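You operate a simulated robot arm through the tools that you are given. There is no shell and no other tool.

Carry out the task below with a simulated two-armed robot. There is one attempt and no reset: what you move stays moved.

TASK
Hold the grey jug on the top of the work table steady with one hand and put the 10 A fuse from the shelf of the sump box in it with the other.

Only the result counts: the job must be done as asked and must still hold three seconds after the hand-in. Knocking over, shifting, dropping, spilling or breaking anything else fails it.

THE ROBOT
Two 6-joint arms with two-finger parallel grippers on one trunk, on a base that moves. Base frame: it is fixed to the floor where the robot stands at the start and does not move with it; the origin is under the middle of the robot, x ahead of it, y to its left, z up. Readings come in m, degrees, newtons and seconds.
The left shoulder is at the start at [-0.107, 0.177, 0.71], the right one opposite. With the tool pointing down near the work surface each hand reaches from about 0.1 to 0.72 m from the robot's upright axis, wherever it stands, measured 20 degrees to its own side. Places, roughly: grey jug [-1.5, -2, 0.75]. Payload 1.57 kg a hand.
The tool frame of a hand sits at the grasp point between the pads (the TCP): z along the fingers, y along the line on which they close. The tips reach 0.03 m beyond it. The gripper opens to 0.08 m. The fingers are 0.017 m wide and 0.012 m thick; the gripper's body (0.04 by 0.082 m) begins 0.08 m behind the TCP.
Orientation is that of the tool frame in the base frame, as a unit quaternion [w, x, y, z]. With the fingers straight down and closing along the base's y, the tool's x points along the base's -x, its y along +y and its z along -z.

THE INTERFACE
- The arms move only by the tool arm_command. It takes "left_series", "right_series" or both (then of equal length, played together; a hand with none holds still); each is one flat list of numbers, 7 for each row, row after row: the shift along the base's x, y, z in m, then the turn, a rotation vector about the base's x, y, z in degrees, then the closure, from 0 (fully open) to 1 (shut). In form: [dx, dy, dz, rx, ry, rz, claw, dx, dy, dz, rx, ry, rz, claw, ...]. A call has 1 to 20 rows; each row is the pose to reach, as a shift and turn from the pose commanded when the call began. Each row takes 0.2 s and may step no farther than 0.05 m and 8.6 degrees from the row before; otherwise, or with a gripper value out of range, the whole call is refused. A pose out of reach is approached as far as the arm can. The call stops where the force on the tool passes 40 N (or 10 N more than at its start, if that is more) or the arm is blocked; 0.2 s more then pass. Each finger travels about 0.072 m/s and halts on what it meets, pressing with about 34 N; the grip force reading is that of the motor and also rises with nothing between the fingers. The clock runs only during rows and for 0.2 s after the last one: add rows that repeat a pose to give the fingers time. The reply holds the time, the measured pose of the TCP, the force on the tool along the base axes, the opening and the grip force, in the units named above and with some noise, with the torque about the TCP (base axes, N m) and any sound that the robot's microphone picked up.
- Cameras (640 x 400 px; columns grow to the right, rows downward): "scene" is now at [0.0358, 0.0301, 1.4248]; the picture's right is [0.40, -0.92, 0.00], its down [-0.73, -0.32, -0.60] and it looks along [0.55, 0.24, -0.80] (base axes); focal length 257 px, centre (320, 200). "left" rides on the left gripper at [0.072, 0.007, -0.122] in its tool frame; the picture's right is [-0.09, 1.00, 0.00], its down [-0.84, -0.08, -0.54] and it looks along [-0.54, -0.05, 0.84] (tool axes); focal length 238 px, centre (320, 200). "right" rides on the right gripper at [0.072, -0.007, -0.122] in its tool frame; the picture's right is [0.09, 1.00, 0.00], its down [-0.84, 0.08, -0.54] and it looks along [-0.54, 0.05, 0.84] (tool axes); focal length 238 px, centre (320, 200). There is no depth. A picture from a camera that has moved, and an enlarged one, comes with that camera's place and axes in the base frame and with its lens.
- grab_frame(camera): a new picture of that camera. The clock stands still meanwhile.
- move_column(by): moves the trunk up (or, below 0, down) by that many m; the arms and the scene camera ride with it, the base frame stays. It gives what a move gives, with no picture.
- base_move(legs): drives the robot by 1 to 6 legs, each [ahead, left, turn to the left] in m, m and degrees, along the robot's own axes; the way and the turn of a leg run together, so that a leg with both is an arc; at most 1.5 m and 180 degrees a leg. The arms and the cameras ride along, it lands a little off, and it stops where it bumps. It gives what a move gives.
- aim_head(pan, tilt): turns the head with the scene camera to pan (to the left, within 143 degrees either way) and tilt (down, from -29 to 69), counted from straight ahead of the robot (the tilt from the chest, where the trunk bows). It gives what a move gives.
- close_up(camera, box): a new picture of the part [left, top, right, bottom] of that camera's present view, enlarged. The clock stands still meanwhile.
- close_job(): hands the job in; it is judged then, once.

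Nothing tells you exact positions but the pictures and the camera data. Unless the task says otherwise, let go and move clear before handing in.

The tools are called after "Call:" as a command line: name --argument value ..., lists and objects as JSON in quotes. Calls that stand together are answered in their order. arm_command: Moves the arms, as the interface text tells. Its arguments: {"type":"object","properties":{"left_series":{"type":"array","items":{"type":"number"}},"right_series":{"type":"array","items":{"type":"number"}}},"required":[]} The other tools are called the same way: move_column (by) moves the trunk up or down; base_move (legs) drives the base; aim_head (pan, tilt) turns the head that bears the scene camera; grab_frame (camera) takes a picture; close_up (camera, box) takes an enlarged picture of a part of a camera's view; close_job () hands the job in.

At the start:

```text
time_s: 0.0
left_tool_pos: [0.3325, 0.3375, 0.8825]
left_ee_rot: [0.0, 0.0, 1.0, 0.0]
left_force: [-0.1, -0.4, 0.1]
left_torque: [-0.01, -0.02, 0.0]
left_finger_gap: 0.0801
left_grasp_force: 0.0
right_tool_pos: [0.4107, -0.0431, 0.8709]
right_ee_rot: [0.0, 0.0, 1.0, 0.001]
right_force: [-0.1, -0.8, -0.1]
right_torque: [0.02, -0.03, 0.0]
right_finger_gap: 0.0802
right_grasp_force: 0.0
trunk travel left (down, up): [-0.15, 0.178]
robot x, y, heading: [-0.0026, 0.0031, -0.1]
head pan, tilt (commanded): [23.5, 53.1]
```

scene: 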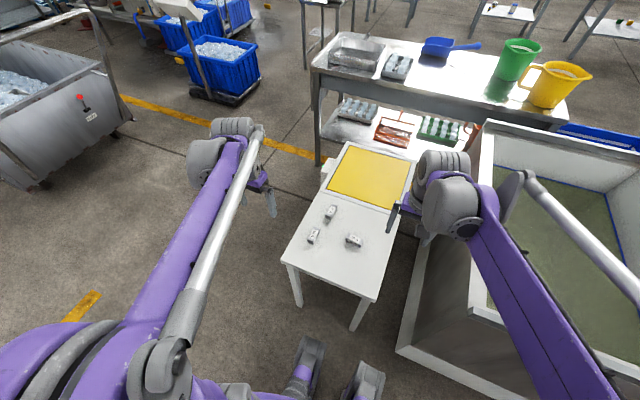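
right: 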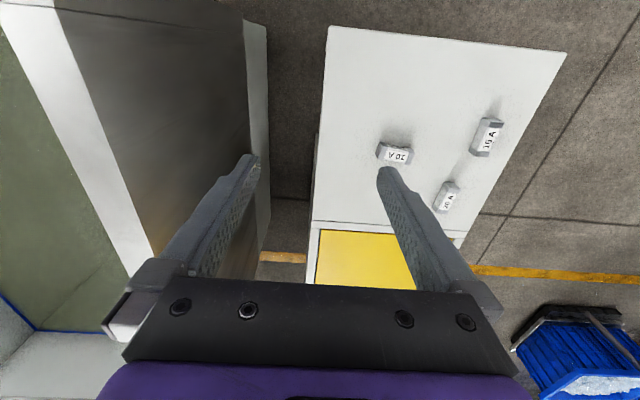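
left: 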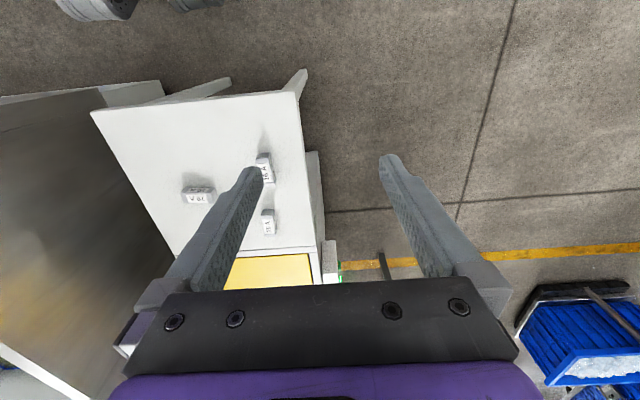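

I see a white shelf beside the sump box with three small fuses on it, and a work bench further ahead. I'll read the fuse labels in enlarged views first.

Call:
close_up --camera "right" --box '[360, 100, 520, 220]'

Call:
close_up --camera "left" --box '[160, 130, 320, 250]'

Call:
close_up --camera "scene" --box '[270, 140, 430, 260]'

```text
3.33 times, centred on (440, 160) of right
camera zoom: at [0.3409, -0.0478, 0.9945], right [-0.09, 1.0, 0.0], down [0.84, 0.08, 0.54], along [0.54, 0.05, -0.84], focal length 794 px, centre (-80, 333)
```

zoom: 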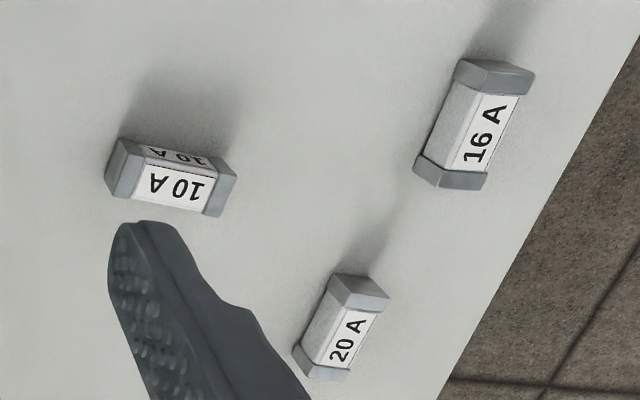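

```text
3.33 times, centred on (240, 190) of left
camera zoom: at [0.261, 0.3454, 1.0036], right [0.09, 1.0, 0.0], down [0.84, -0.08, 0.54], along [0.54, -0.05, -0.84], focal length 794 px, centre (587, 233)
```

zoom: 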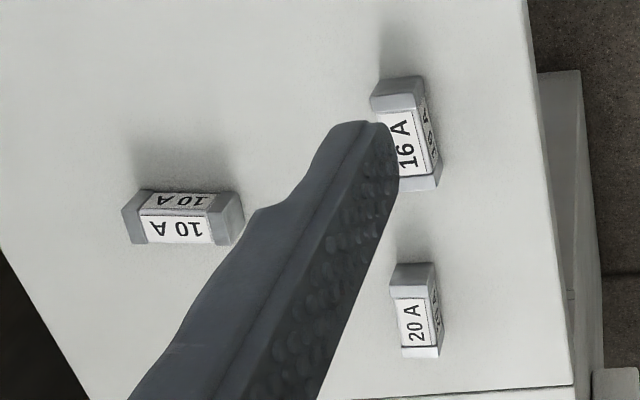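

```text
3.33 times, centred on (350, 200) of scene
camera zoom: at [0.0358, 0.0301, 1.4248], right [0.4, -0.92, 0.0], down [-0.73, -0.32, -0.6], along [0.55, 0.24, -0.8], focal length 858 px, centre (220, 200)
```

zoom: 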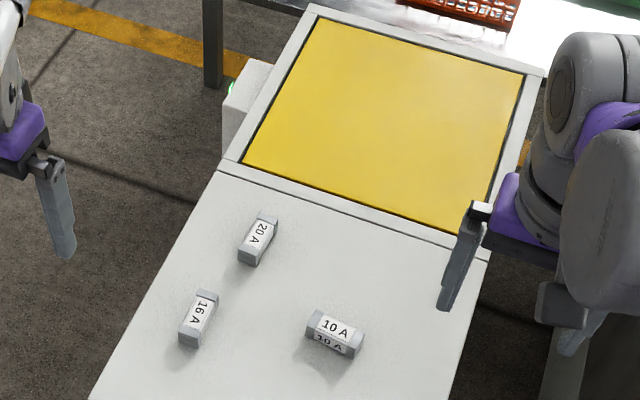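

The 10 A fuse sits at about (0.478, 0.092, 0.62) by triangulation from three cameras. The jug is behind the robot to the right, so I'll look around with the head before moving.

Call:
aim_head --pan -130 --tilt 25

Call:
grab_frame --camera "scene"

Call:
aim_head --pan -75 --tilt 30

Call:
grab_frame --camera "scene"

Call:
aim_head --pan 0 --tilt 40

Call:
grab_frame --camera "scene"

Call:
aim_head --pan 90 --tilt 35

Call:
grab_frame --camera "scene"

Call:
aim_head --pan 143 --tilt 30

Call:
grab_frame --camera "scene"

```text
time_s: 2.4
left_tool_pos: [0.3328, 0.3377, 0.8821]
left_ee_rot: [-0.001, 0.0, 1.0, 0.0]
left_force: [0.1, -0.4, 0.8]
left_torque: [-0.02, -0.01, 0.02]
left_finger_gap: 0.0801
left_grasp_force: 0.1
right_tool_pos: [0.412, -0.0427, 0.8721]
right_ee_rot: [0.0, 0.0, 1.0, 0.0]
right_force: [-0.3, 0.5, -0.1]
right_torque: [0.02, -0.03, 0.0]
right_finger_gap: 0.08
right_grasp_force: 0.2
trunk travel left (down, up): [-0.15, 0.178]
robot x, y, heading: [-0.0001, -0.0004, -0.0]
head pan, tilt (commanded): [-130.0, 25.0]
```

```text
taken
camera scene: at [-0.0913, -0.0701, 1.4664], right [-0.77, 0.64, 0.0], down [0.27, 0.32, -0.91], along [-0.58, -0.69, -0.42], focal length 257 px, centre (320, 200)
```

scene: 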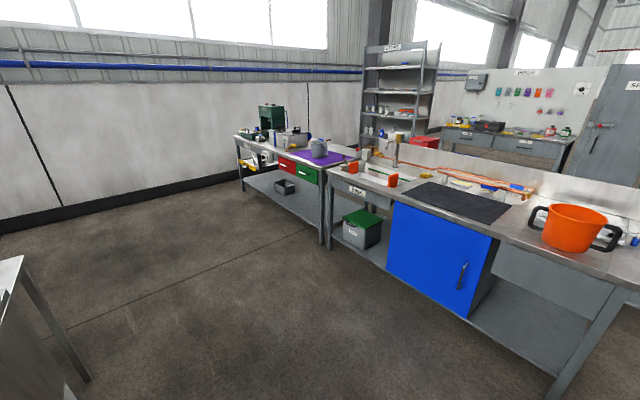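

```text
time_s: 3.6
left_tool_pos: [0.332, 0.3377, 0.8822]
left_ee_rot: [0.0, -0.001, 1.0, 0.0]
left_force: [-0.7, -0.6, 0.3]
left_torque: [-0.01, 0.03, -0.01]
left_finger_gap: 0.08
left_grasp_force: 0.0
right_tool_pos: [0.4117, -0.0421, 0.8717]
right_ee_rot: [0.0, 0.0, 1.0, 0.0]
right_force: [0.8, -0.5, -0.3]
right_torque: [0.02, 0.0, -0.06]
right_finger_gap: 0.0798
right_grasp_force: 0.0
trunk travel left (down, up): [-0.15, 0.178]
robot x, y, heading: [-0.0021, 0.0017, -0.0]
head pan, tilt (commanded): [-75.0, 30.0]
```

```text
taken
camera scene: at [-0.0088, -0.0869, 1.4584], right [-0.97, -0.26, 0.0], down [-0.13, 0.48, -0.87], along [0.22, -0.84, -0.5], focal length 257 px, centre (320, 200)
```

scene: 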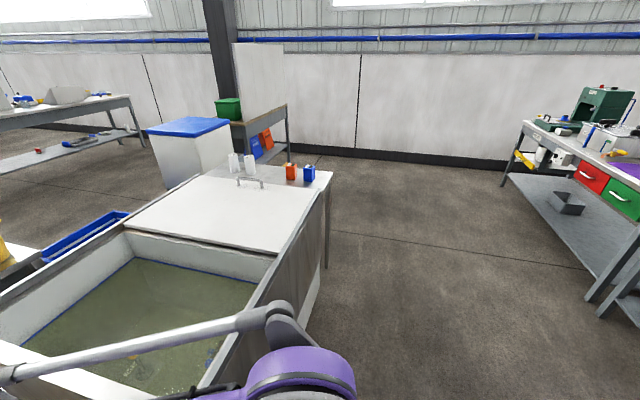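

```text
time_s: 5.1
left_tool_pos: [0.3315, 0.3373, 0.8832]
left_ee_rot: [-0.001, 0.001, 1.0, 0.001]
left_force: [0.5, -0.3, 0.1]
left_torque: [-0.01, 0.0, 0.02]
left_finger_gap: 0.08
left_grasp_force: 0.1
right_tool_pos: [0.4112, -0.0422, 0.8726]
right_ee_rot: [-0.001, 0.001, 1.0, 0.0]
right_force: [0.3, -0.6, -0.6]
right_torque: [-0.01, 0.02, 0.01]
right_finger_gap: 0.0799
right_grasp_force: 0.0
trunk travel left (down, up): [-0.15, 0.178]
robot x, y, heading: [0.0011, -0.0036, -0.0]
head pan, tilt (commanded): [0.0, 40.0]
```

```text
taken
camera scene: at [0.0529, 0.0004, 1.4431], right [0.0, -1.0, 0.0], down [-0.64, 0.0, -0.77], along [0.77, 0.0, -0.64], focal length 257 px, centre (320, 200)
```

scene: 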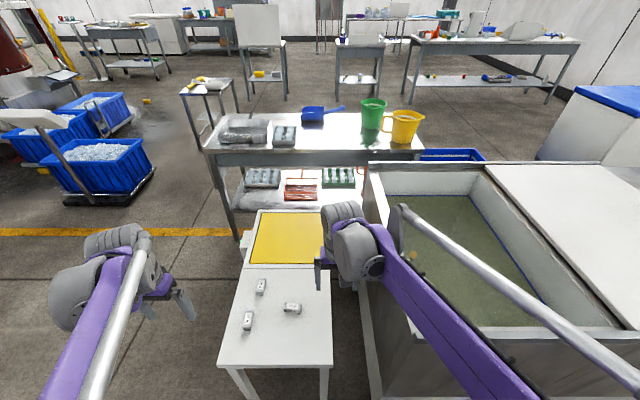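

```text
time_s: 6.8
left_tool_pos: [0.3323, 0.338, 0.8806]
left_ee_rot: [0.0, 0.0, 1.0, 0.0]
left_force: [-0.6, -0.1, -0.4]
left_torque: [-0.01, 0.0, -0.03]
left_finger_gap: 0.0801
left_grasp_force: 0.2
right_tool_pos: [0.4123, -0.0429, 0.8722]
right_ee_rot: [0.0, 0.0, 1.0, 0.0]
right_force: [-0.5, 0.3, -0.3]
right_torque: [0.04, 0.0, -0.03]
right_finger_gap: 0.0798
right_grasp_force: 0.0
trunk travel left (down, up): [-0.15, 0.178]
robot x, y, heading: [-0.0008, -0.0002, -0.1]
head pan, tilt (commanded): [90.0, 35.0]
```

```text
taken
camera scene: at [-0.0321, 0.0886, 1.4506], right [1.0, 0.0, 0.0], down [0.0, -0.57, -0.82], along [0.0, 0.82, -0.57], focal length 257 px, centre (320, 200)
```

scene: 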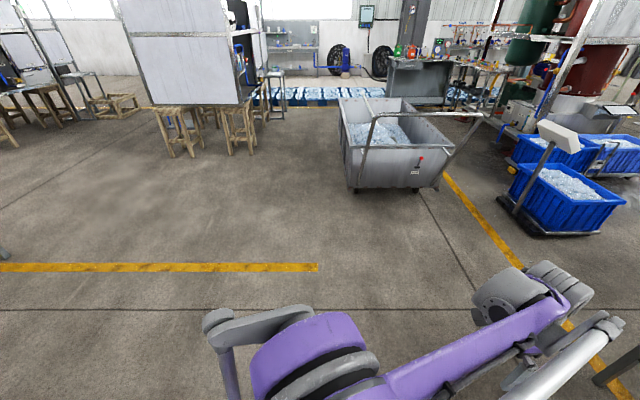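

```text
time_s: 8.0
left_tool_pos: [0.3326, 0.3379, 0.8822]
left_ee_rot: [0.0, 0.0, 1.0, 0.001]
left_force: [-0.2, 0.1, -0.1]
left_torque: [-0.04, 0.05, 0.0]
left_finger_gap: 0.0799
left_grasp_force: 0.1
right_tool_pos: [0.4121, -0.0422, 0.8717]
right_ee_rot: [-0.001, 0.0, 1.0, 0.0]
right_force: [1.5, -0.1, -0.8]
right_torque: [-0.04, 0.03, -0.03]
right_finger_gap: 0.0801
right_grasp_force: 0.0
trunk travel left (down, up): [-0.15, 0.178]
robot x, y, heading: [-0.001, 0.0016, 0.0]
head pan, tilt (commanded): [143.0, 30.0]
```

```text
taken
camera scene: at [-0.1043, 0.055, 1.4584], right [0.6, 0.8, 0.0], down [0.4, -0.3, -0.87], along [-0.69, 0.52, -0.5], focal length 257 px, centre (320, 200)
```

scene: 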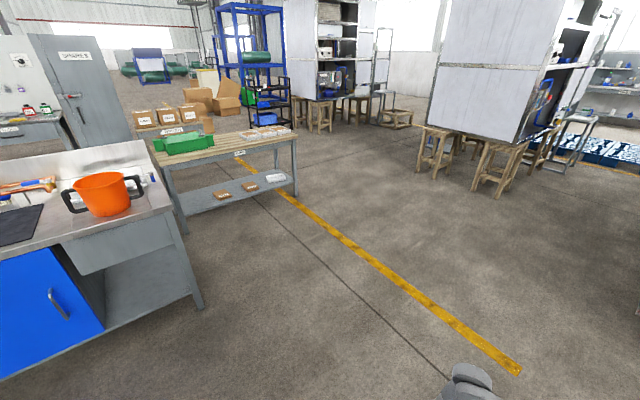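

The first view shows a work table with a purple mat and a grey jug near the stated place. I'll enlarge it to see what stands around the jug.

Call:
aim_head --pan -127 --tilt 20

Call:
close_up --camera "scene" --box '[230, 100, 390, 200]'

Call:
grab_frame --camera "scene"

Call:
aim_head --pan 0 --tilt 60

Call:
grab_frame --camera "scene"

```text
time_s: 11.7
left_tool_pos: [0.3333, 0.337, 0.8823]
left_ee_rot: [0.0, -0.001, 1.0, 0.0]
left_force: [0.9, 0.5, 1.0]
left_torque: [-0.01, -0.01, -0.03]
left_finger_gap: 0.0799
left_grasp_force: 0.1
right_tool_pos: [0.4114, -0.0424, 0.8718]
right_ee_rot: [-0.001, 0.0, 1.0, 0.0]
right_force: [-0.5, -0.3, 0.4]
right_torque: [-0.01, 0.03, 0.0]
right_finger_gap: 0.08
right_grasp_force: 0.0
trunk travel left (down, up): [-0.15, 0.178]
robot x, y, heading: [-0.0014, 0.0015, 0.1]
head pan, tilt (commanded): [-127.0, 20.0]
```

```text
4.00 times, centred on (310, 150) of scene
camera zoom: at [-0.0882, -0.0739, 1.4745], right [-0.8, 0.6, 0.0], down [0.21, 0.27, -0.94], along [-0.57, -0.75, -0.34], focal length 1029 px, centre (360, 400)
```

zoom: 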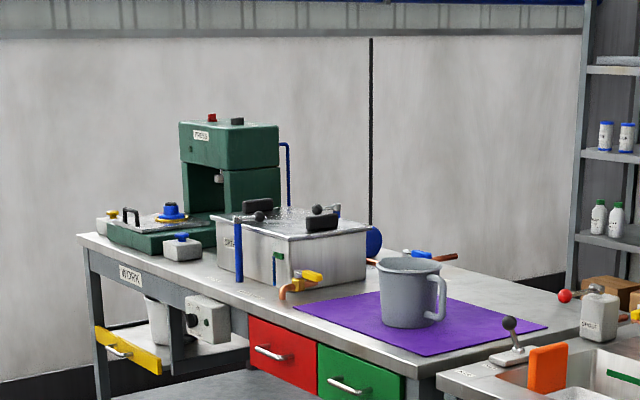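

```text
taken
camera scene: at [-0.0882, -0.0739, 1.4745], right [-0.8, 0.6, 0.0], down [0.21, 0.27, -0.94], along [-0.57, -0.75, -0.34], focal length 257 px, centre (320, 200)
```

scene: 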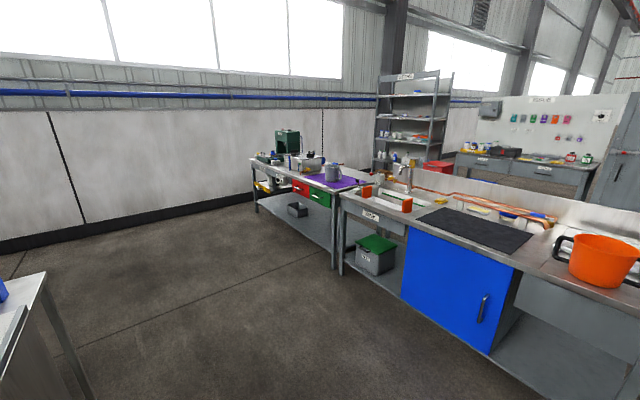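

```text
time_s: 13.8
left_tool_pos: [0.3328, 0.3375, 0.8809]
left_ee_rot: [0.0, 0.0, 1.0, -0.001]
left_force: [0.7, -0.7, -0.1]
left_torque: [-0.02, 0.0, 0.02]
left_finger_gap: 0.0799
left_grasp_force: 0.0
right_tool_pos: [0.4121, -0.0433, 0.8729]
right_ee_rot: [0.0, 0.0, 1.0, 0.0]
right_force: [-0.6, -0.1, -0.4]
right_torque: [0.02, 0.01, 0.01]
right_finger_gap: 0.0801
right_grasp_force: 0.1
trunk travel left (down, up): [-0.15, 0.178]
robot x, y, heading: [0.0011, -0.0001, -0.1]
head pan, tilt (commanded): [0.0, 60.0]
```

```text
taken
camera scene: at [0.0345, 0.0005, 1.4163], right [0.0, -1.0, 0.0], down [-0.87, 0.0, -0.5], along [0.5, 0.0, -0.87], focal length 257 px, centre (320, 200)
```

scene: 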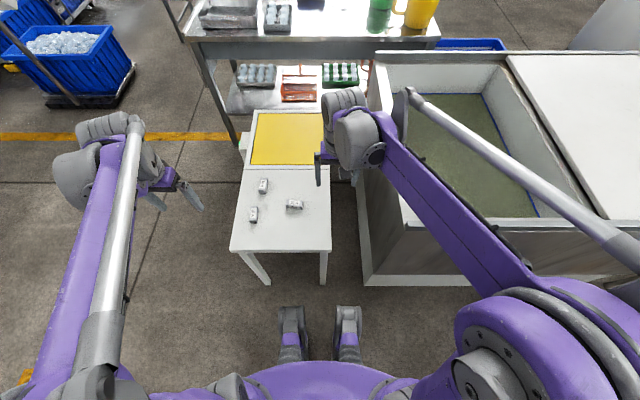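

The grey jug stands on the purple mat of the table marked WORK, with its handle towards the sink side. The fuse's long axis runs nearly along y. I'll pull the right hand aside, then bring the left hand above the fuse, turned to close across its width.

Call:
arm_command --right_series '[-0.02, -0.03, 0.02, 0, 0, 0, 0, -0.04, -0.06, 0.04, 0, 0, 0, 0, -0.06, -0.09, 0.06, 0, 0, 0, 0, -0.08, -0.12, 0.08, 0, 0, 0, 0]'

Call:
arm_command --left_series '[0.0121, -0.0205, -0.0052, 0, 0, -8.0, 0, 0.0242, -0.0409, -0.0103, 0, 0, -16, 0, 0.0364, -0.0614, -0.0155, 0, 0, -24, 0, 0.0485, -0.0818, -0.0207, 0, 0, -32, 0, 0.0606, -0.1023, -0.0258, 0, 0, -40, 0, 0.0728, -0.1228, -0.031, 0, 0, -48, 0, 0.0849, -0.1432, -0.0362, 0, 0, -56, 0, 0.097, -0.1637, -0.0413, 0, 0, -64, 0, 0.1091, -0.1841, -0.0465, 0, 0, -72, 0, 0.1212, -0.2046, -0.0517, 0, 0, -80, 0, 0.1334, -0.225, -0.0568, 0, 0, -88, 0, 0.1455, -0.2455, -0.062, 0, 0, -96, 0]'

Call:
grab_frame --camera "left"

Call:
grab_frame --camera "scene"

```text
time_s: 14.8
left_tool_pos: [0.333, 0.3385, 0.8819]
left_ee_rot: [0.0, 0.0, 1.0, 0.0]
left_force: [-0.1, 0.5, -0.1]
left_torque: [-0.01, -0.02, -0.01]
left_finger_gap: 0.08
left_grasp_force: 0.0
right_tool_pos: [0.3336, -0.1604, 0.9502]
right_ee_rot: [-0.001, 0.0, 1.0, 0.0]
right_force: [0.6, -0.1, -0.3]
right_torque: [-0.02, 0.03, 0.04]
right_finger_gap: 0.0799
right_grasp_force: 0.1
trunk travel left (down, up): [-0.15, 0.178]
robot x, y, heading: [0.0006, 0.0002, 0.0]
head pan, tilt (commanded): [0.0, 60.0]
```

```text
time_s: 17.4
left_tool_pos: [0.4791, 0.0905, 0.8186]
left_ee_rot: [0.0, 0.744, 0.668, 0.0]
left_force: [0.0, -0.1, 0.5]
left_torque: [0.0, 0.01, -0.03]
left_finger_gap: 0.0799
left_grasp_force: 0.0
right_tool_pos: [0.3343, -0.1599, 0.9496]
right_ee_rot: [0.0, 0.0, 1.0, -0.001]
right_force: [0.4, -0.5, 0.0]
right_torque: [0.01, 0.02, 0.02]
right_finger_gap: 0.0801
right_grasp_force: 0.1
trunk travel left (down, up): [-0.15, 0.178]
robot x, y, heading: [-0.0034, 0.0032, 0.2]
head pan, tilt (commanded): [0.0, 60.0]
```

```text
taken
camera left: at [0.4935, 0.1622, 0.9405], right [0.98, -0.2, 0.0], down [-0.17, -0.82, 0.54], along [-0.11, -0.53, -0.84], focal length 238 px, centre (320, 200)
```

left: 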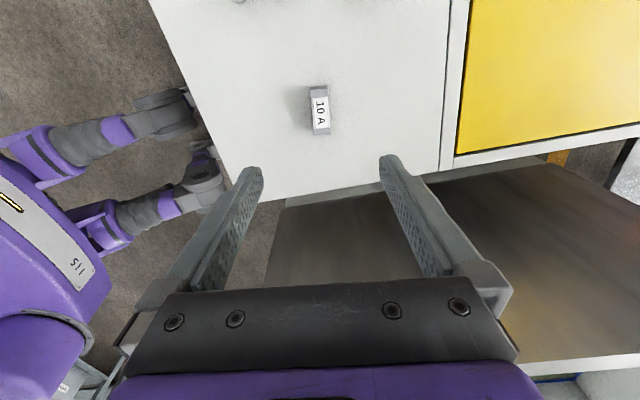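

```text
taken
camera scene: at [0.0349, 0.0001, 1.4163], right [0.0, -1.0, 0.0], down [-0.87, 0.0, -0.5], along [0.5, 0.0, -0.87], focal length 257 px, centre (320, 200)
```

scene: 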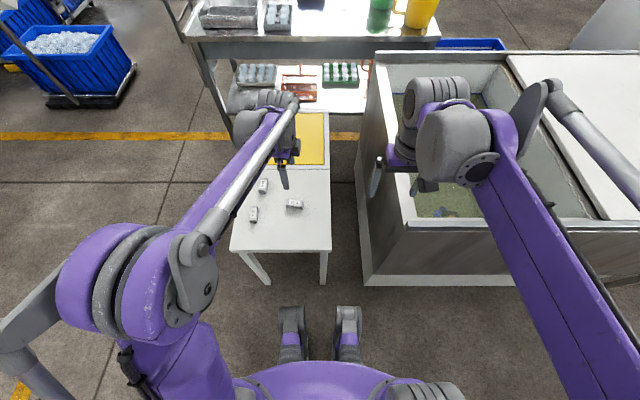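

The left hand is above the fuse and the fuse shows between the fingers. I'll enlarge to check its centre and yaw.

Call:
close_up --camera "left" --box '[270, 70, 370, 145]'

Call:
close_up --camera "scene" --box '[220, 130, 340, 205]'

```text
5.33 times, centred on (320, 108) of left
camera zoom: at [0.4935, 0.1622, 0.9405], right [0.98, -0.2, 0.0], down [-0.17, -0.82, 0.54], along [-0.11, -0.53, -0.84], focal length 1271 px, centre (320, 693)
```

zoom: 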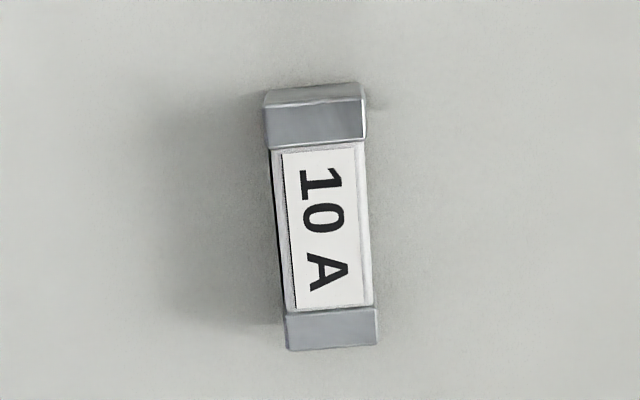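

```text
5.33 times, centred on (280, 168) of scene
camera zoom: at [0.0349, 0.0001, 1.4163], right [0.0, -1.0, 0.0], down [-0.87, 0.0, -0.5], along [0.5, 0.0, -0.87], focal length 1372 px, centre (533, 373)
```

zoom: 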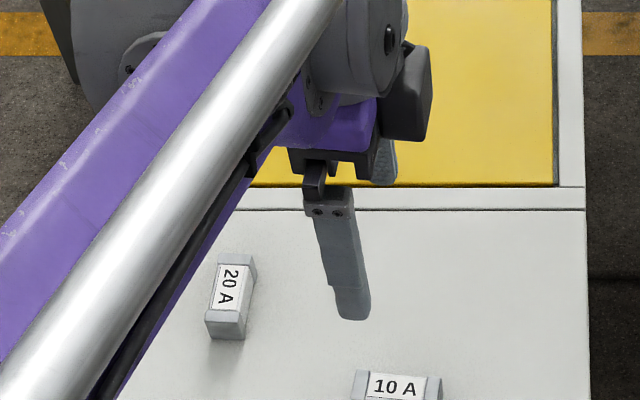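

The fuse centre comes out at (0.480, 0.092) with yaw matching the tool to about a degree. I'll lower the open fingers to just above the shelf and look again.

Call:
arm_command --left_series '[0.001, 0, -0.04, 0, 0, -1, 0, 0.001, 0, -0.08, 0, 0, -1, 0, 0.001, 0, -0.12, 0, 0, -1, 0, 0.001, 0, -0.15, 0, 0, -1, 0, 0.001, 0, -0.165, 0, 0, -1, 0, 0.001, 0, -0.165, 0, 0, -1, 0]'

Call:
grab_frame --camera "left"

Call:
close_up --camera "scene" --box '[220, 150, 340, 225]'

Call:
grab_frame --camera "right"

```text
time_s: 18.8
left_tool_pos: [0.479, 0.0942, 0.6577]
left_ee_rot: [0.001, 0.748, 0.663, -0.001]
left_force: [0.2, -0.1, 0.2]
left_torque: [-0.01, -0.03, 0.02]
left_finger_gap: 0.0802
left_grasp_force: 0.0
right_tool_pos: [0.3349, -0.1595, 0.9472]
right_ee_rot: [0.0, -0.001, 1.0, 0.001]
right_force: [0.4, -0.4, -0.3]
right_torque: [0.03, 0.0, 0.03]
right_finger_gap: 0.08
right_grasp_force: 0.0
trunk travel left (down, up): [-0.15, 0.178]
robot x, y, heading: [-0.0031, -0.0021, 0.3]
head pan, tilt (commanded): [0.0, 60.0]
```

```text
taken
camera left: at [0.4952, 0.1651, 0.7786], right [0.98, -0.21, 0.0], down [-0.18, -0.82, 0.54], along [-0.12, -0.53, -0.84], focal length 238 px, centre (320, 200)
```

left: 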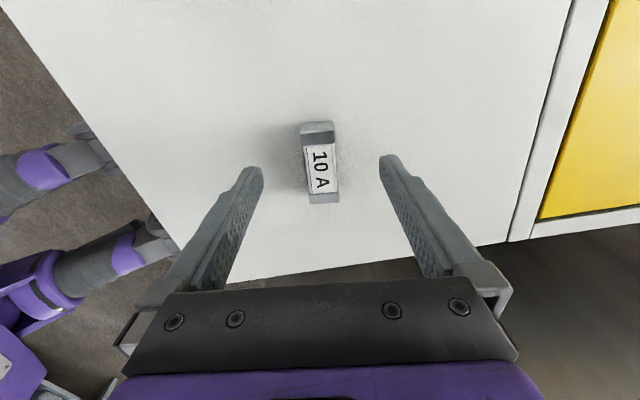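

```text
5.33 times, centred on (280, 188) of scene
camera zoom: at [0.0344, 0.0005, 1.4163], right [0.0, -1.0, 0.0], down [-0.87, 0.0, -0.5], along [0.5, 0.0, -0.87], focal length 1372 px, centre (533, 267)
```

zoom: 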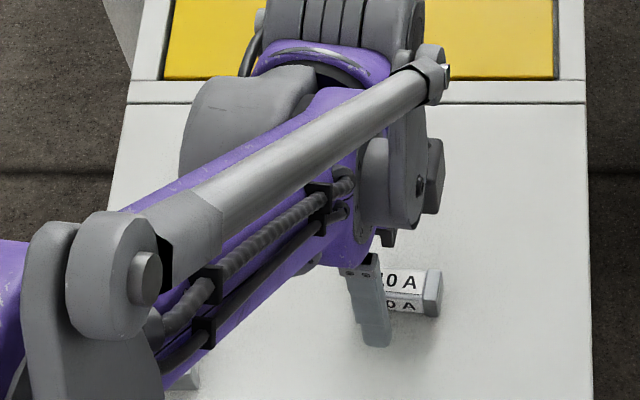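

```text
taken
camera right: at [0.2624, -0.1656, 1.0718], right [-0.09, 1.0, 0.0], down [0.84, 0.08, 0.54], along [0.54, 0.05, -0.84], focal length 238 px, centre (320, 200)
```

right: 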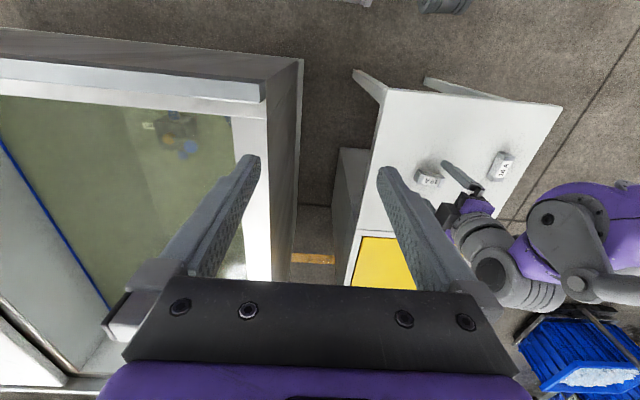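

The open fingers straddle the fuse with the tips at about its top face. I'll ease down in small steps, watching the force.

Call:
arm_command --left_series '[0, 0.001, -0.007, 0, 0, 0, 0, 0, 0.001, -0.014, 0, 0, 0, 0, 0, 0.001, -0.014, 0, 0, 0, 0]'

Call:
arm_command --left_series '[0, 0, -0.003, 0, 0, 0, 0, 0, 0, -0.003, 0, 0, 0, 0]'

Call:
grab_frame --camera "left"

Call:
close_up --camera "right" --box '[380, 130, 540, 230]'

```text
time_s: 19.6
left_tool_pos: [0.4776, 0.0936, 0.6421]
left_ee_rot: [0.0, 0.749, 0.663, 0.0]
left_force: [0.2, 0.1, -0.3]
left_torque: [-0.01, 0.02, 0.0]
left_finger_gap: 0.0801
left_grasp_force: 0.1
right_tool_pos: [0.3335, -0.1598, 0.9484]
right_ee_rot: [0.0, 0.0, 1.0, 0.001]
right_force: [1.4, 0.7, 0.1]
right_torque: [-0.01, 0.03, 0.03]
right_finger_gap: 0.0798
right_grasp_force: 0.0
trunk travel left (down, up): [-0.15, 0.178]
robot x, y, heading: [0.0008, 0.0025, 0.0]
head pan, tilt (commanded): [0.0, 60.0]
```

```text
time_s: 20.2
left_tool_pos: [0.478, 0.0937, 0.6386]
left_ee_rot: [0.0, 0.749, 0.663, 0.0]
left_force: [0.4, -0.1, -0.1]
left_torque: [0.0, 0.0, 0.02]
left_finger_gap: 0.0801
left_grasp_force: 0.0
right_tool_pos: [0.3324, -0.1606, 0.949]
right_ee_rot: [0.0, 0.001, 1.0, 0.0]
right_force: [-0.5, -0.9, 0.4]
right_torque: [-0.02, 0.01, -0.01]
right_finger_gap: 0.08
right_grasp_force: 0.1
trunk travel left (down, up): [-0.15, 0.178]
robot x, y, heading: [-0.0033, 0.0025, 0.1]
head pan, tilt (commanded): [0.0, 60.0]
```

```text
taken
camera left: at [0.4936, 0.1651, 0.7605], right [0.98, -0.21, 0.0], down [-0.18, -0.82, 0.54], along [-0.12, -0.53, -0.84], focal length 238 px, centre (320, 200)
```

left: 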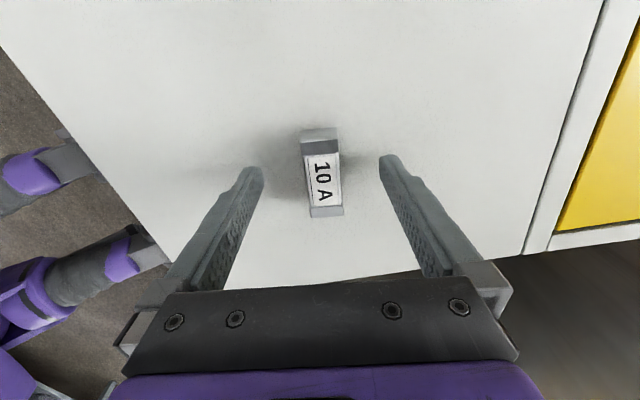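

```text
4.00 times, centred on (460, 180) of right
camera zoom: at [0.2624, -0.1656, 1.0718], right [-0.09, 1.0, 0.0], down [0.84, 0.08, 0.54], along [0.54, 0.05, -0.84], focal length 953 px, centre (-240, 280)
```

zoom: 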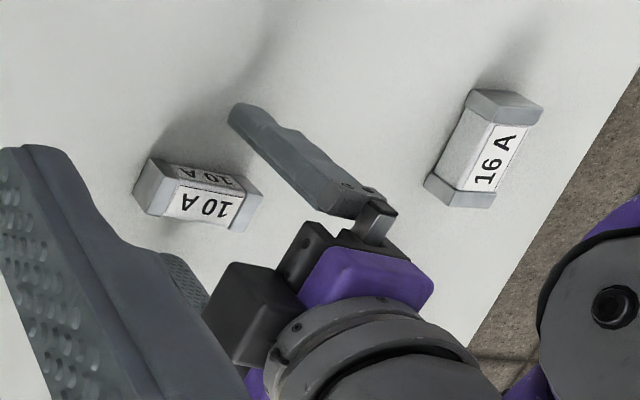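

The tips are still a little above the shelf, which I estimate at z 0.60. I'll step down a few more millimetres, reading the force.

Call:
arm_command --left_series '[0.001, 0, -0.003, 0, 0, 0, 0, 0.001, 0, -0.003, 0, 0, 0, 0]'

Call:
close_up --camera "right" --box '[400, 140, 480, 190]'

Call:
close_up --camera "left" --box '[220, 110, 420, 235]'

```text
time_s: 20.8
left_tool_pos: [0.4793, 0.093, 0.6347]
left_ee_rot: [0.0, 0.749, 0.663, 0.0]
left_force: [-0.2, 0.2, 0.6]
left_torque: [0.03, 0.0, -0.01]
left_finger_gap: 0.0799
left_grasp_force: 0.1
right_tool_pos: [0.3328, -0.1599, 0.949]
right_ee_rot: [0.0, 0.0, 1.0, -0.001]
right_force: [-0.1, -0.8, -0.2]
right_torque: [-0.01, 0.01, 0.0]
right_finger_gap: 0.0803
right_grasp_force: 0.1
trunk travel left (down, up): [-0.15, 0.178]
robot x, y, heading: [0.004, -0.0014, 0.1]
head pan, tilt (commanded): [0.0, 60.0]
```

```text
8.00 times, centred on (440, 165) of right
camera zoom: at [0.2624, -0.1656, 1.0718], right [-0.09, 1.0, 0.0], down [0.84, 0.08, 0.54], along [0.54, 0.05, -0.84], focal length 1907 px, centre (-640, 480)
```

zoom: 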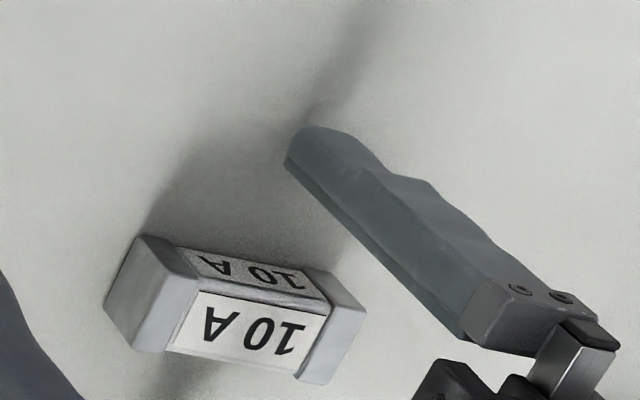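

```text
3.20 times, centred on (320, 172) of left
camera zoom: at [0.495, 0.1643, 0.7571], right [0.98, -0.21, 0.0], down [-0.18, -0.82, 0.54], along [-0.12, -0.53, -0.84], focal length 763 px, centre (320, 288)
```

zoom: 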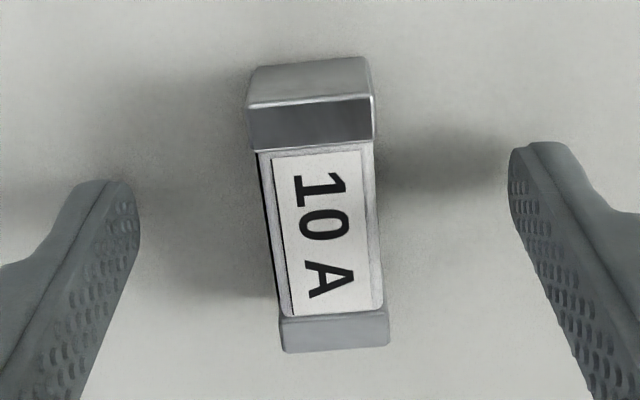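

The tip now meets its own shadow, so it is just above the shelf, and the fuse is centred between the fingers. I'll close the left gripper on it.

Call:
arm_command --left_series '[0, 0, 0, 0, 0, 0, 0.5, 0, 0, 0, 0, 0, 0, 0.8, 0, 0, 0, 0, 0, 0, 1, 0, 0, 0, 0, 0, 0, 1, 0, 0, 0, 0, 0, 0, 1]'

Call:
close_up --camera "left" --box '[220, 110, 420, 235]'

```text
time_s: 22.0
left_tool_pos: [0.4789, 0.0927, 0.6354]
left_ee_rot: [0.0, 0.749, 0.663, 0.001]
left_force: [0.1, 0.7, 0.8]
left_torque: [-0.03, 0.0, 0.02]
left_finger_gap: 0.0229
left_grasp_force: 33.8
right_tool_pos: [0.3346, -0.1598, 0.9495]
right_ee_rot: [0.0, 0.0, 1.0, 0.0]
right_force: [0.5, 0.8, -0.1]
right_torque: [0.03, 0.01, 0.01]
right_finger_gap: 0.0799
right_grasp_force: 0.1
trunk travel left (down, up): [-0.15, 0.178]
robot x, y, heading: [0.0011, 0.0043, 0.2]
head pan, tilt (commanded): [0.0, 60.0]
```

```text
3.20 times, centred on (320, 172) of left
camera zoom: at [0.4951, 0.1643, 0.7571], right [0.98, -0.21, 0.0], down [-0.18, -0.82, 0.54], along [-0.12, -0.53, -0.84], focal length 763 px, centre (320, 288)
```

zoom: 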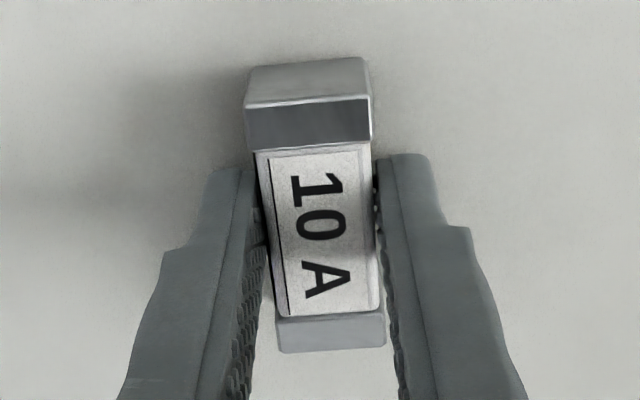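

The fuse is gripped with a gap of 0.0229 m. I'll lift it straight up and check.

Call:
arm_command --left_series '[0, 0, 0.015, 0, 0, 0, 1, 0, 0, 0.04, 0, 0, 0, 1, 0, 0, 0.08, 0, 0, 0, 1, 0, 0, 0.12, 0, 0, 0, 1, 0, 0, 0.16, 0, 0, 0, 1, 0, 0, 0.2, 0, 0, 0, 1, 0, 0, 0.24, 0, 0, 0, 1, 0, 0, 0.26, 0, 0, 0, 1]'

Call:
grab_frame --camera "left"

Call:
grab_frame --camera "scene"

```text
time_s: 23.8
left_tool_pos: [0.4806, 0.0927, 0.8967]
left_ee_rot: [0.0, 0.749, 0.663, 0.0]
left_force: [-0.7, 0.6, -1.2]
left_torque: [0.01, 0.01, 0.0]
left_finger_gap: 0.0229
left_grasp_force: 34.1
right_tool_pos: [0.3335, -0.16, 0.9489]
right_ee_rot: [0.0, 0.0, 1.0, 0.0]
right_force: [-0.1, -0.7, 0.4]
right_torque: [-0.03, 0.02, 0.01]
right_finger_gap: 0.08
right_grasp_force: 0.1
trunk travel left (down, up): [-0.15, 0.178]
robot x, y, heading: [-0.0017, 0.0007, -0.1]
head pan, tilt (commanded): [0.0, 60.0]
```

```text
taken
camera left: at [0.4961, 0.1644, 1.0181], right [0.98, -0.21, 0.0], down [-0.18, -0.82, 0.54], along [-0.12, -0.53, -0.84], focal length 238 px, centre (320, 200)
```

left: 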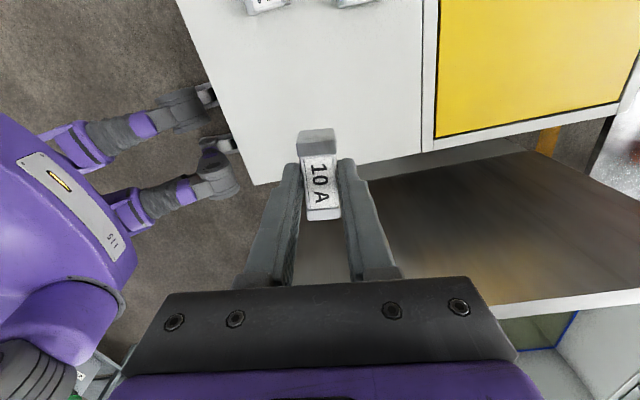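

```text
taken
camera scene: at [0.0345, 0.0005, 1.4163], right [0.0, -1.0, 0.0], down [-0.87, 0.0, -0.5], along [0.5, 0.0, -0.87], focal length 257 px, centre (320, 200)
```

scene: 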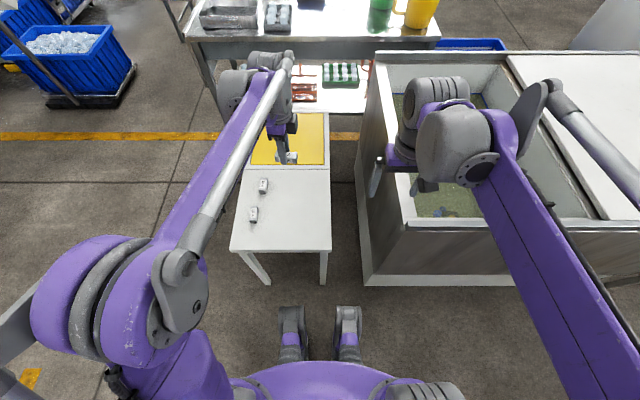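

The 10 A fuse is held firmly and clear of the shelf; the other two fuses are untouched. I'll draw the left hand in, then back away and turn towards the work table.

Call:
arm_command --left_series '[-0.03, 0.03, 0.015, 0, 0, 0, 1, -0.06, 0.06, 0.03, 0, 0, 0, 1, -0.09, 0.09, 0.045, 0, 0, 0, 1, -0.12, 0.12, 0.06, 0, 0, 0, 1, -0.14, 0.14, 0.07, 0, 0, 0, 1]'

Call:
base_move --legs '[[-0.5, 0, 0]]'

Call:
aim_head --pan -90 --tilt 40

Call:
grab_frame --camera "scene"

Call:
grab_frame --camera "left"

```text
time_s: 25.0
left_tool_pos: [0.3375, 0.2364, 0.9655]
left_ee_rot: [0.001, 0.749, 0.662, 0.0]
left_force: [-0.3, 0.5, -1.3]
left_torque: [0.0, -0.01, 0.0]
left_finger_gap: 0.0227
left_grasp_force: 34.0
right_tool_pos: [0.3326, -0.1597, 0.9484]
right_ee_rot: [0.0, 0.0, 1.0, 0.0]
right_force: [0.5, -0.2, -0.2]
right_torque: [0.04, 0.03, 0.02]
right_finger_gap: 0.08
right_grasp_force: 0.1
trunk travel left (down, up): [-0.15, 0.178]
robot x, y, heading: [0.0023, 0.0011, 0.1]
head pan, tilt (commanded): [0.0, 60.0]
```

```text
time_s: 27.9
left_tool_pos: [-0.159, 0.2364, 0.9638]
left_ee_rot: [0.0, 0.746, 0.666, -0.001]
left_force: [0.6, -0.3, -0.6]
left_torque: [0.04, -0.03, -0.02]
left_finger_gap: 0.0229
left_grasp_force: 34.1
right_tool_pos: [-0.1613, -0.1603, 0.9491]
right_ee_rot: [0.0, -0.004, 1.0, 0.001]
right_force: [-0.3, 0.4, 0.1]
right_torque: [0.03, -0.02, 0.01]
right_finger_gap: 0.0798
right_grasp_force: 0.1
trunk travel left (down, up): [-0.15, 0.178]
robot x, y, heading: [-0.4972, -0.003, 0.7]
head pan, tilt (commanded): [0.0, 60.0]
```

```text
time_s: 29.6
left_tool_pos: [-0.1582, 0.2368, 0.9644]
left_ee_rot: [0.0, 0.747, 0.665, 0.001]
left_force: [-0.4, -0.6, -0.2]
left_torque: [-0.01, -0.02, 0.04]
left_finger_gap: 0.0229
left_grasp_force: 34.0
right_tool_pos: [-0.1606, -0.1597, 0.9495]
right_ee_rot: [0.0, -0.004, 1.0, 0.001]
right_force: [1.0, -0.1, -0.5]
right_torque: [0.02, -0.02, 0.0]
right_finger_gap: 0.08
right_grasp_force: 0.1
trunk travel left (down, up): [-0.15, 0.178]
robot x, y, heading: [-0.4954, -0.0015, 0.5]
head pan, tilt (commanded): [-90.0, 40.0]
```

```text
taken
camera scene: at [-0.5266, -0.0864, 1.443], right [-1.0, -0.01, 0.0], down [0.0, 0.64, -0.77], along [0.01, -0.77, -0.64], focal length 257 px, centre (320, 200)
```

scene: 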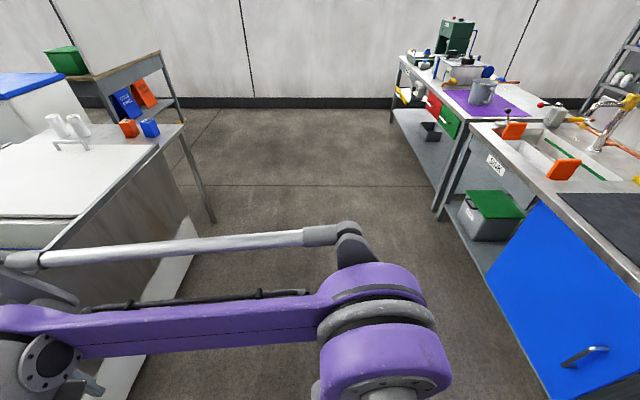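

```text
taken
camera left: at [-0.143, 0.3076, 1.0861], right [0.98, -0.21, 0.0], down [-0.17, -0.82, 0.54], along [-0.11, -0.53, -0.84], focal length 238 px, centre (320, 200)
```

left: 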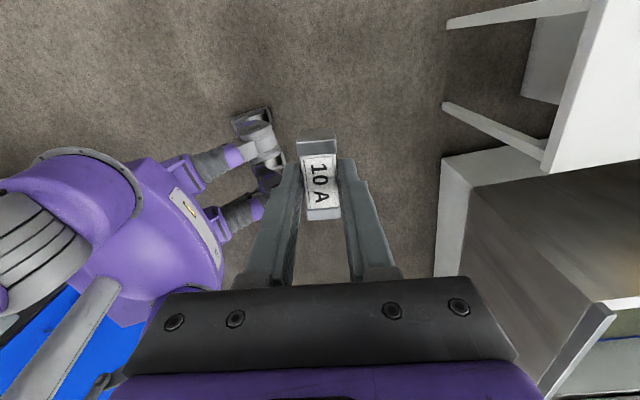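

The robot is clear of the shelf, with the fuse still in the left hand. The floor towards the work table is open, so I'll enlarge the jug to triangulate it and then turn right and drive along the corridor.

Call:
close_up --camera "scene" --box '[400, 50, 560, 150]'

```text
4.00 times, centred on (480, 100) of scene
camera zoom: at [-0.5266, -0.0864, 1.443], right [-1.0, -0.01, 0.0], down [0.0, 0.64, -0.77], along [0.01, -0.77, -0.64], focal length 1029 px, centre (-320, 600)
```

zoom: 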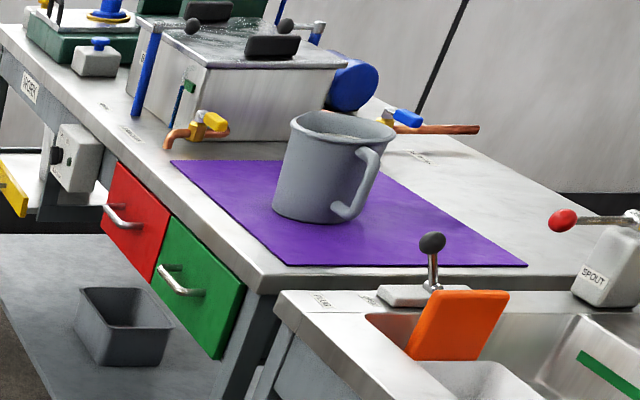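

The jug is around (-1.65, -2.0) on a table top near z 0.78, with the table's front edge at about x -1.42. I'll turn right and drive down the middle of the corridor.

Call:
base_move --legs '[[0, 0, -90.5], [1.4, 0, 0]]'

Call:
aim_head --pan -60 --tilt 40

Call:
grab_frame --camera "scene"

```text
time_s: 40.3
left_tool_pos: [-0.2634, -1.7168, 0.9649]
left_ee_rot: [0.002, 0.998, -0.064, 0.0]
left_force: [0.1, 0.1, -1.1]
left_torque: [-0.03, -0.03, -0.01]
left_finger_gap: 0.023
left_grasp_force: 33.8
right_tool_pos: [-0.659, -1.7085, 0.9494]
right_ee_rot: [0.001, 0.708, 0.706, 0.001]
right_force: [-0.3, -0.9, 0.4]
right_torque: [0.03, 0.02, -0.01]
right_finger_gap: 0.08
right_grasp_force: 0.0
trunk travel left (down, up): [-0.15, 0.178]
robot x, y, heading: [-0.4973, -1.3736, -90.5]
head pan, tilt (commanded): [-90.0, 40.0]
```

```text
time_s: 41.2
left_tool_pos: [-0.2632, -1.7162, 0.9639]
left_ee_rot: [-0.001, 0.998, -0.064, 0.0]
left_force: [0.9, -0.5, -0.8]
left_torque: [0.02, -0.02, 0.0]
left_finger_gap: 0.0227
left_grasp_force: 34.5
right_tool_pos: [-0.6586, -1.7085, 0.95]
right_ee_rot: [0.0, 0.709, 0.705, -0.001]
right_force: [0.0, 0.9, -0.2]
right_torque: [0.01, 0.0, 0.01]
right_finger_gap: 0.0798
right_grasp_force: 0.0
trunk travel left (down, up): [-0.15, 0.178]
robot x, y, heading: [-0.4991, -1.3759, -90.3]
head pan, tilt (commanded): [-60.0, 40.0]
```

```text
taken
camera scene: at [-0.571, -1.3851, 1.443], right [-0.49, 0.87, 0.0], down [0.56, 0.32, -0.77], along [-0.67, -0.38, -0.64], focal length 257 px, centre (320, 200)
```

scene: 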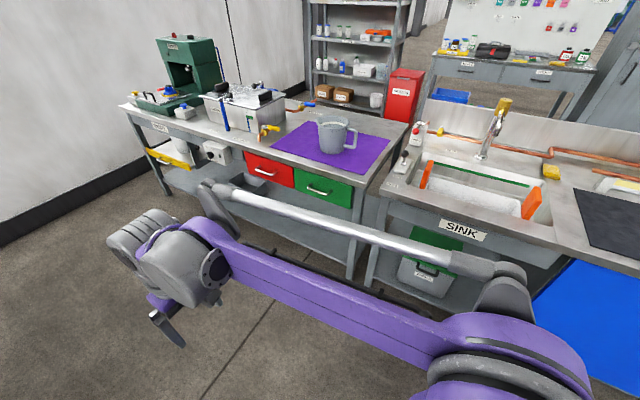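

The jug now triangulates to about (-1.6, -1.9), with the handle towards the sink side. I'll turn to face the table, shift level with the jug and take a closer look before the final approach.

Call:
base_move --legs '[[0, 0, -89.5], [0, 0.5, 0], [0.25, 0, 0]]'

Call:
aim_head --pan 0 --tilt 35

Call:
grab_frame --camera "scene"

Call:
grab_frame --camera "right"

```text
time_s: 51.3
left_tool_pos: [-1.0856, -2.1028, 0.9647]
left_ee_rot: [0.0, -0.659, 0.752, 0.0]
left_force: [0.1, -0.1, -0.5]
left_torque: [-0.01, -0.02, -0.02]
left_finger_gap: 0.023
left_grasp_force: 34.2
right_tool_pos: [-1.0771, -1.7074, 0.9479]
right_ee_rot: [0.0, 1.0, -0.005, 0.001]
right_force: [-0.6, 0.1, 0.0]
right_torque: [-0.01, -0.04, 0.0]
right_finger_gap: 0.08
right_grasp_force: 0.0
trunk travel left (down, up): [-0.15, 0.178]
robot x, y, heading: [-0.7477, -1.8703, 179.6]
head pan, tilt (commanded): [-60.0, 40.0]
```

```text
time_s: 52.6
left_tool_pos: [-1.0866, -2.103, 0.9644]
left_ee_rot: [0.0, -0.659, 0.752, 0.0]
left_force: [-0.1, 1.2, 0.0]
left_torque: [0.0, 0.0, 0.0]
left_finger_gap: 0.0227
left_grasp_force: 33.9
right_tool_pos: [-1.0772, -1.7078, 0.9491]
right_ee_rot: [0.0, 1.0, -0.004, 0.0]
right_force: [-0.6, -0.6, -1.3]
right_torque: [-0.01, -0.01, 0.02]
right_finger_gap: 0.08
right_grasp_force: 0.1
trunk travel left (down, up): [-0.15, 0.178]
robot x, y, heading: [-0.7437, -1.8699, 179.6]
head pan, tilt (commanded): [0.0, 35.0]
```

```text
taken
camera scene: at [-0.7994, -1.8689, 1.4506], right [0.01, 1.0, 0.0], down [0.57, -0.01, -0.82], along [-0.82, 0.01, -0.57], focal length 257 px, centre (320, 200)
```

scene: 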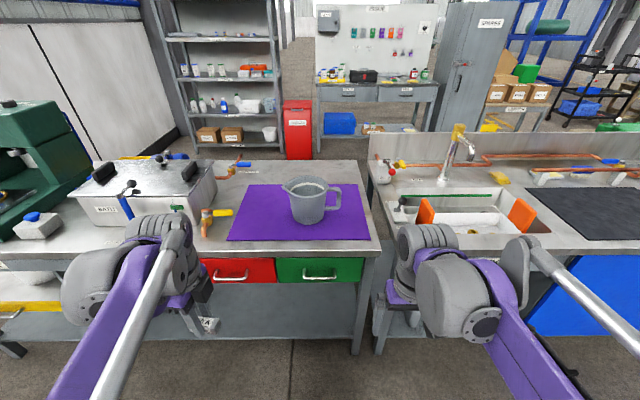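

```text
taken
camera right: at [-1.0035, -1.6997, 1.0718], right [0.08, -1.0, 0.0], down [-0.84, -0.07, 0.54], along [-0.54, -0.05, -0.84], focal length 238 px, centre (320, 200)
```

right: 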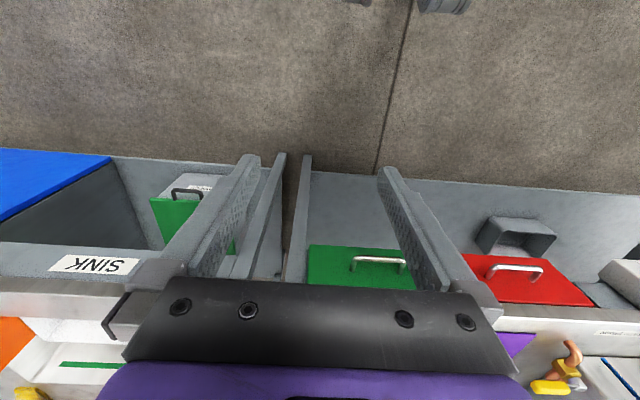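

I'm facing the work table with the jug nearly straight ahead, its handle pointing to the robot's right. I'll enlarge the jug for measurements.

Call:
close_up --camera "scene" --box '[200, 150, 400, 275]'

Call:
close_up --camera "scene" --box '[270, 165, 350, 235]'

```text
3.20 times, centred on (300, 212) of scene
camera zoom: at [-0.7994, -1.8689, 1.4506], right [0.01, 1.0, 0.0], down [0.57, -0.01, -0.82], along [-0.82, 0.01, -0.57], focal length 823 px, centre (384, 160)
```

zoom: 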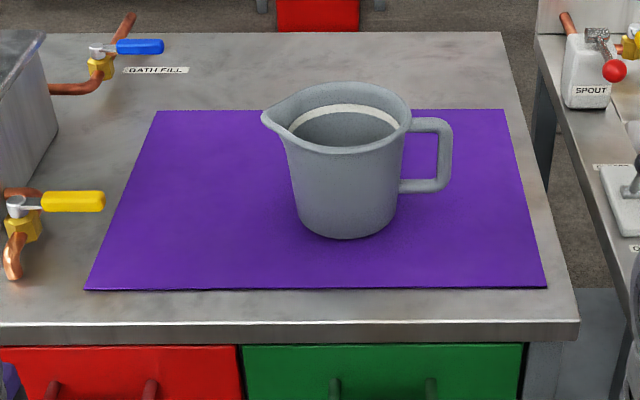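

```text
5.71 times, centred on (310, 200) of scene
camera zoom: at [-0.7994, -1.8689, 1.4506], right [0.01, 1.0, 0.0], down [0.57, -0.01, -0.82], along [-0.82, 0.01, -0.57], focal length 1470 px, centre (377, 200)
```

zoom: 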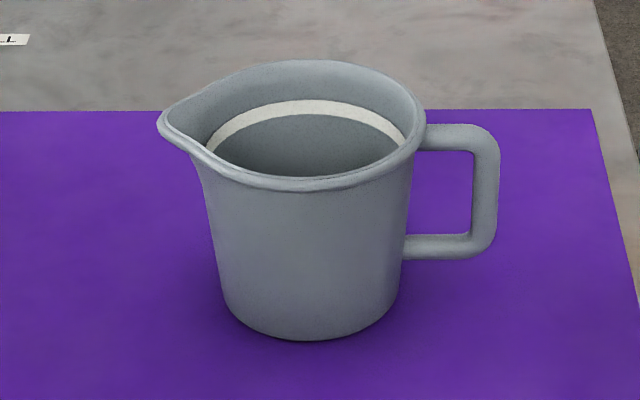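

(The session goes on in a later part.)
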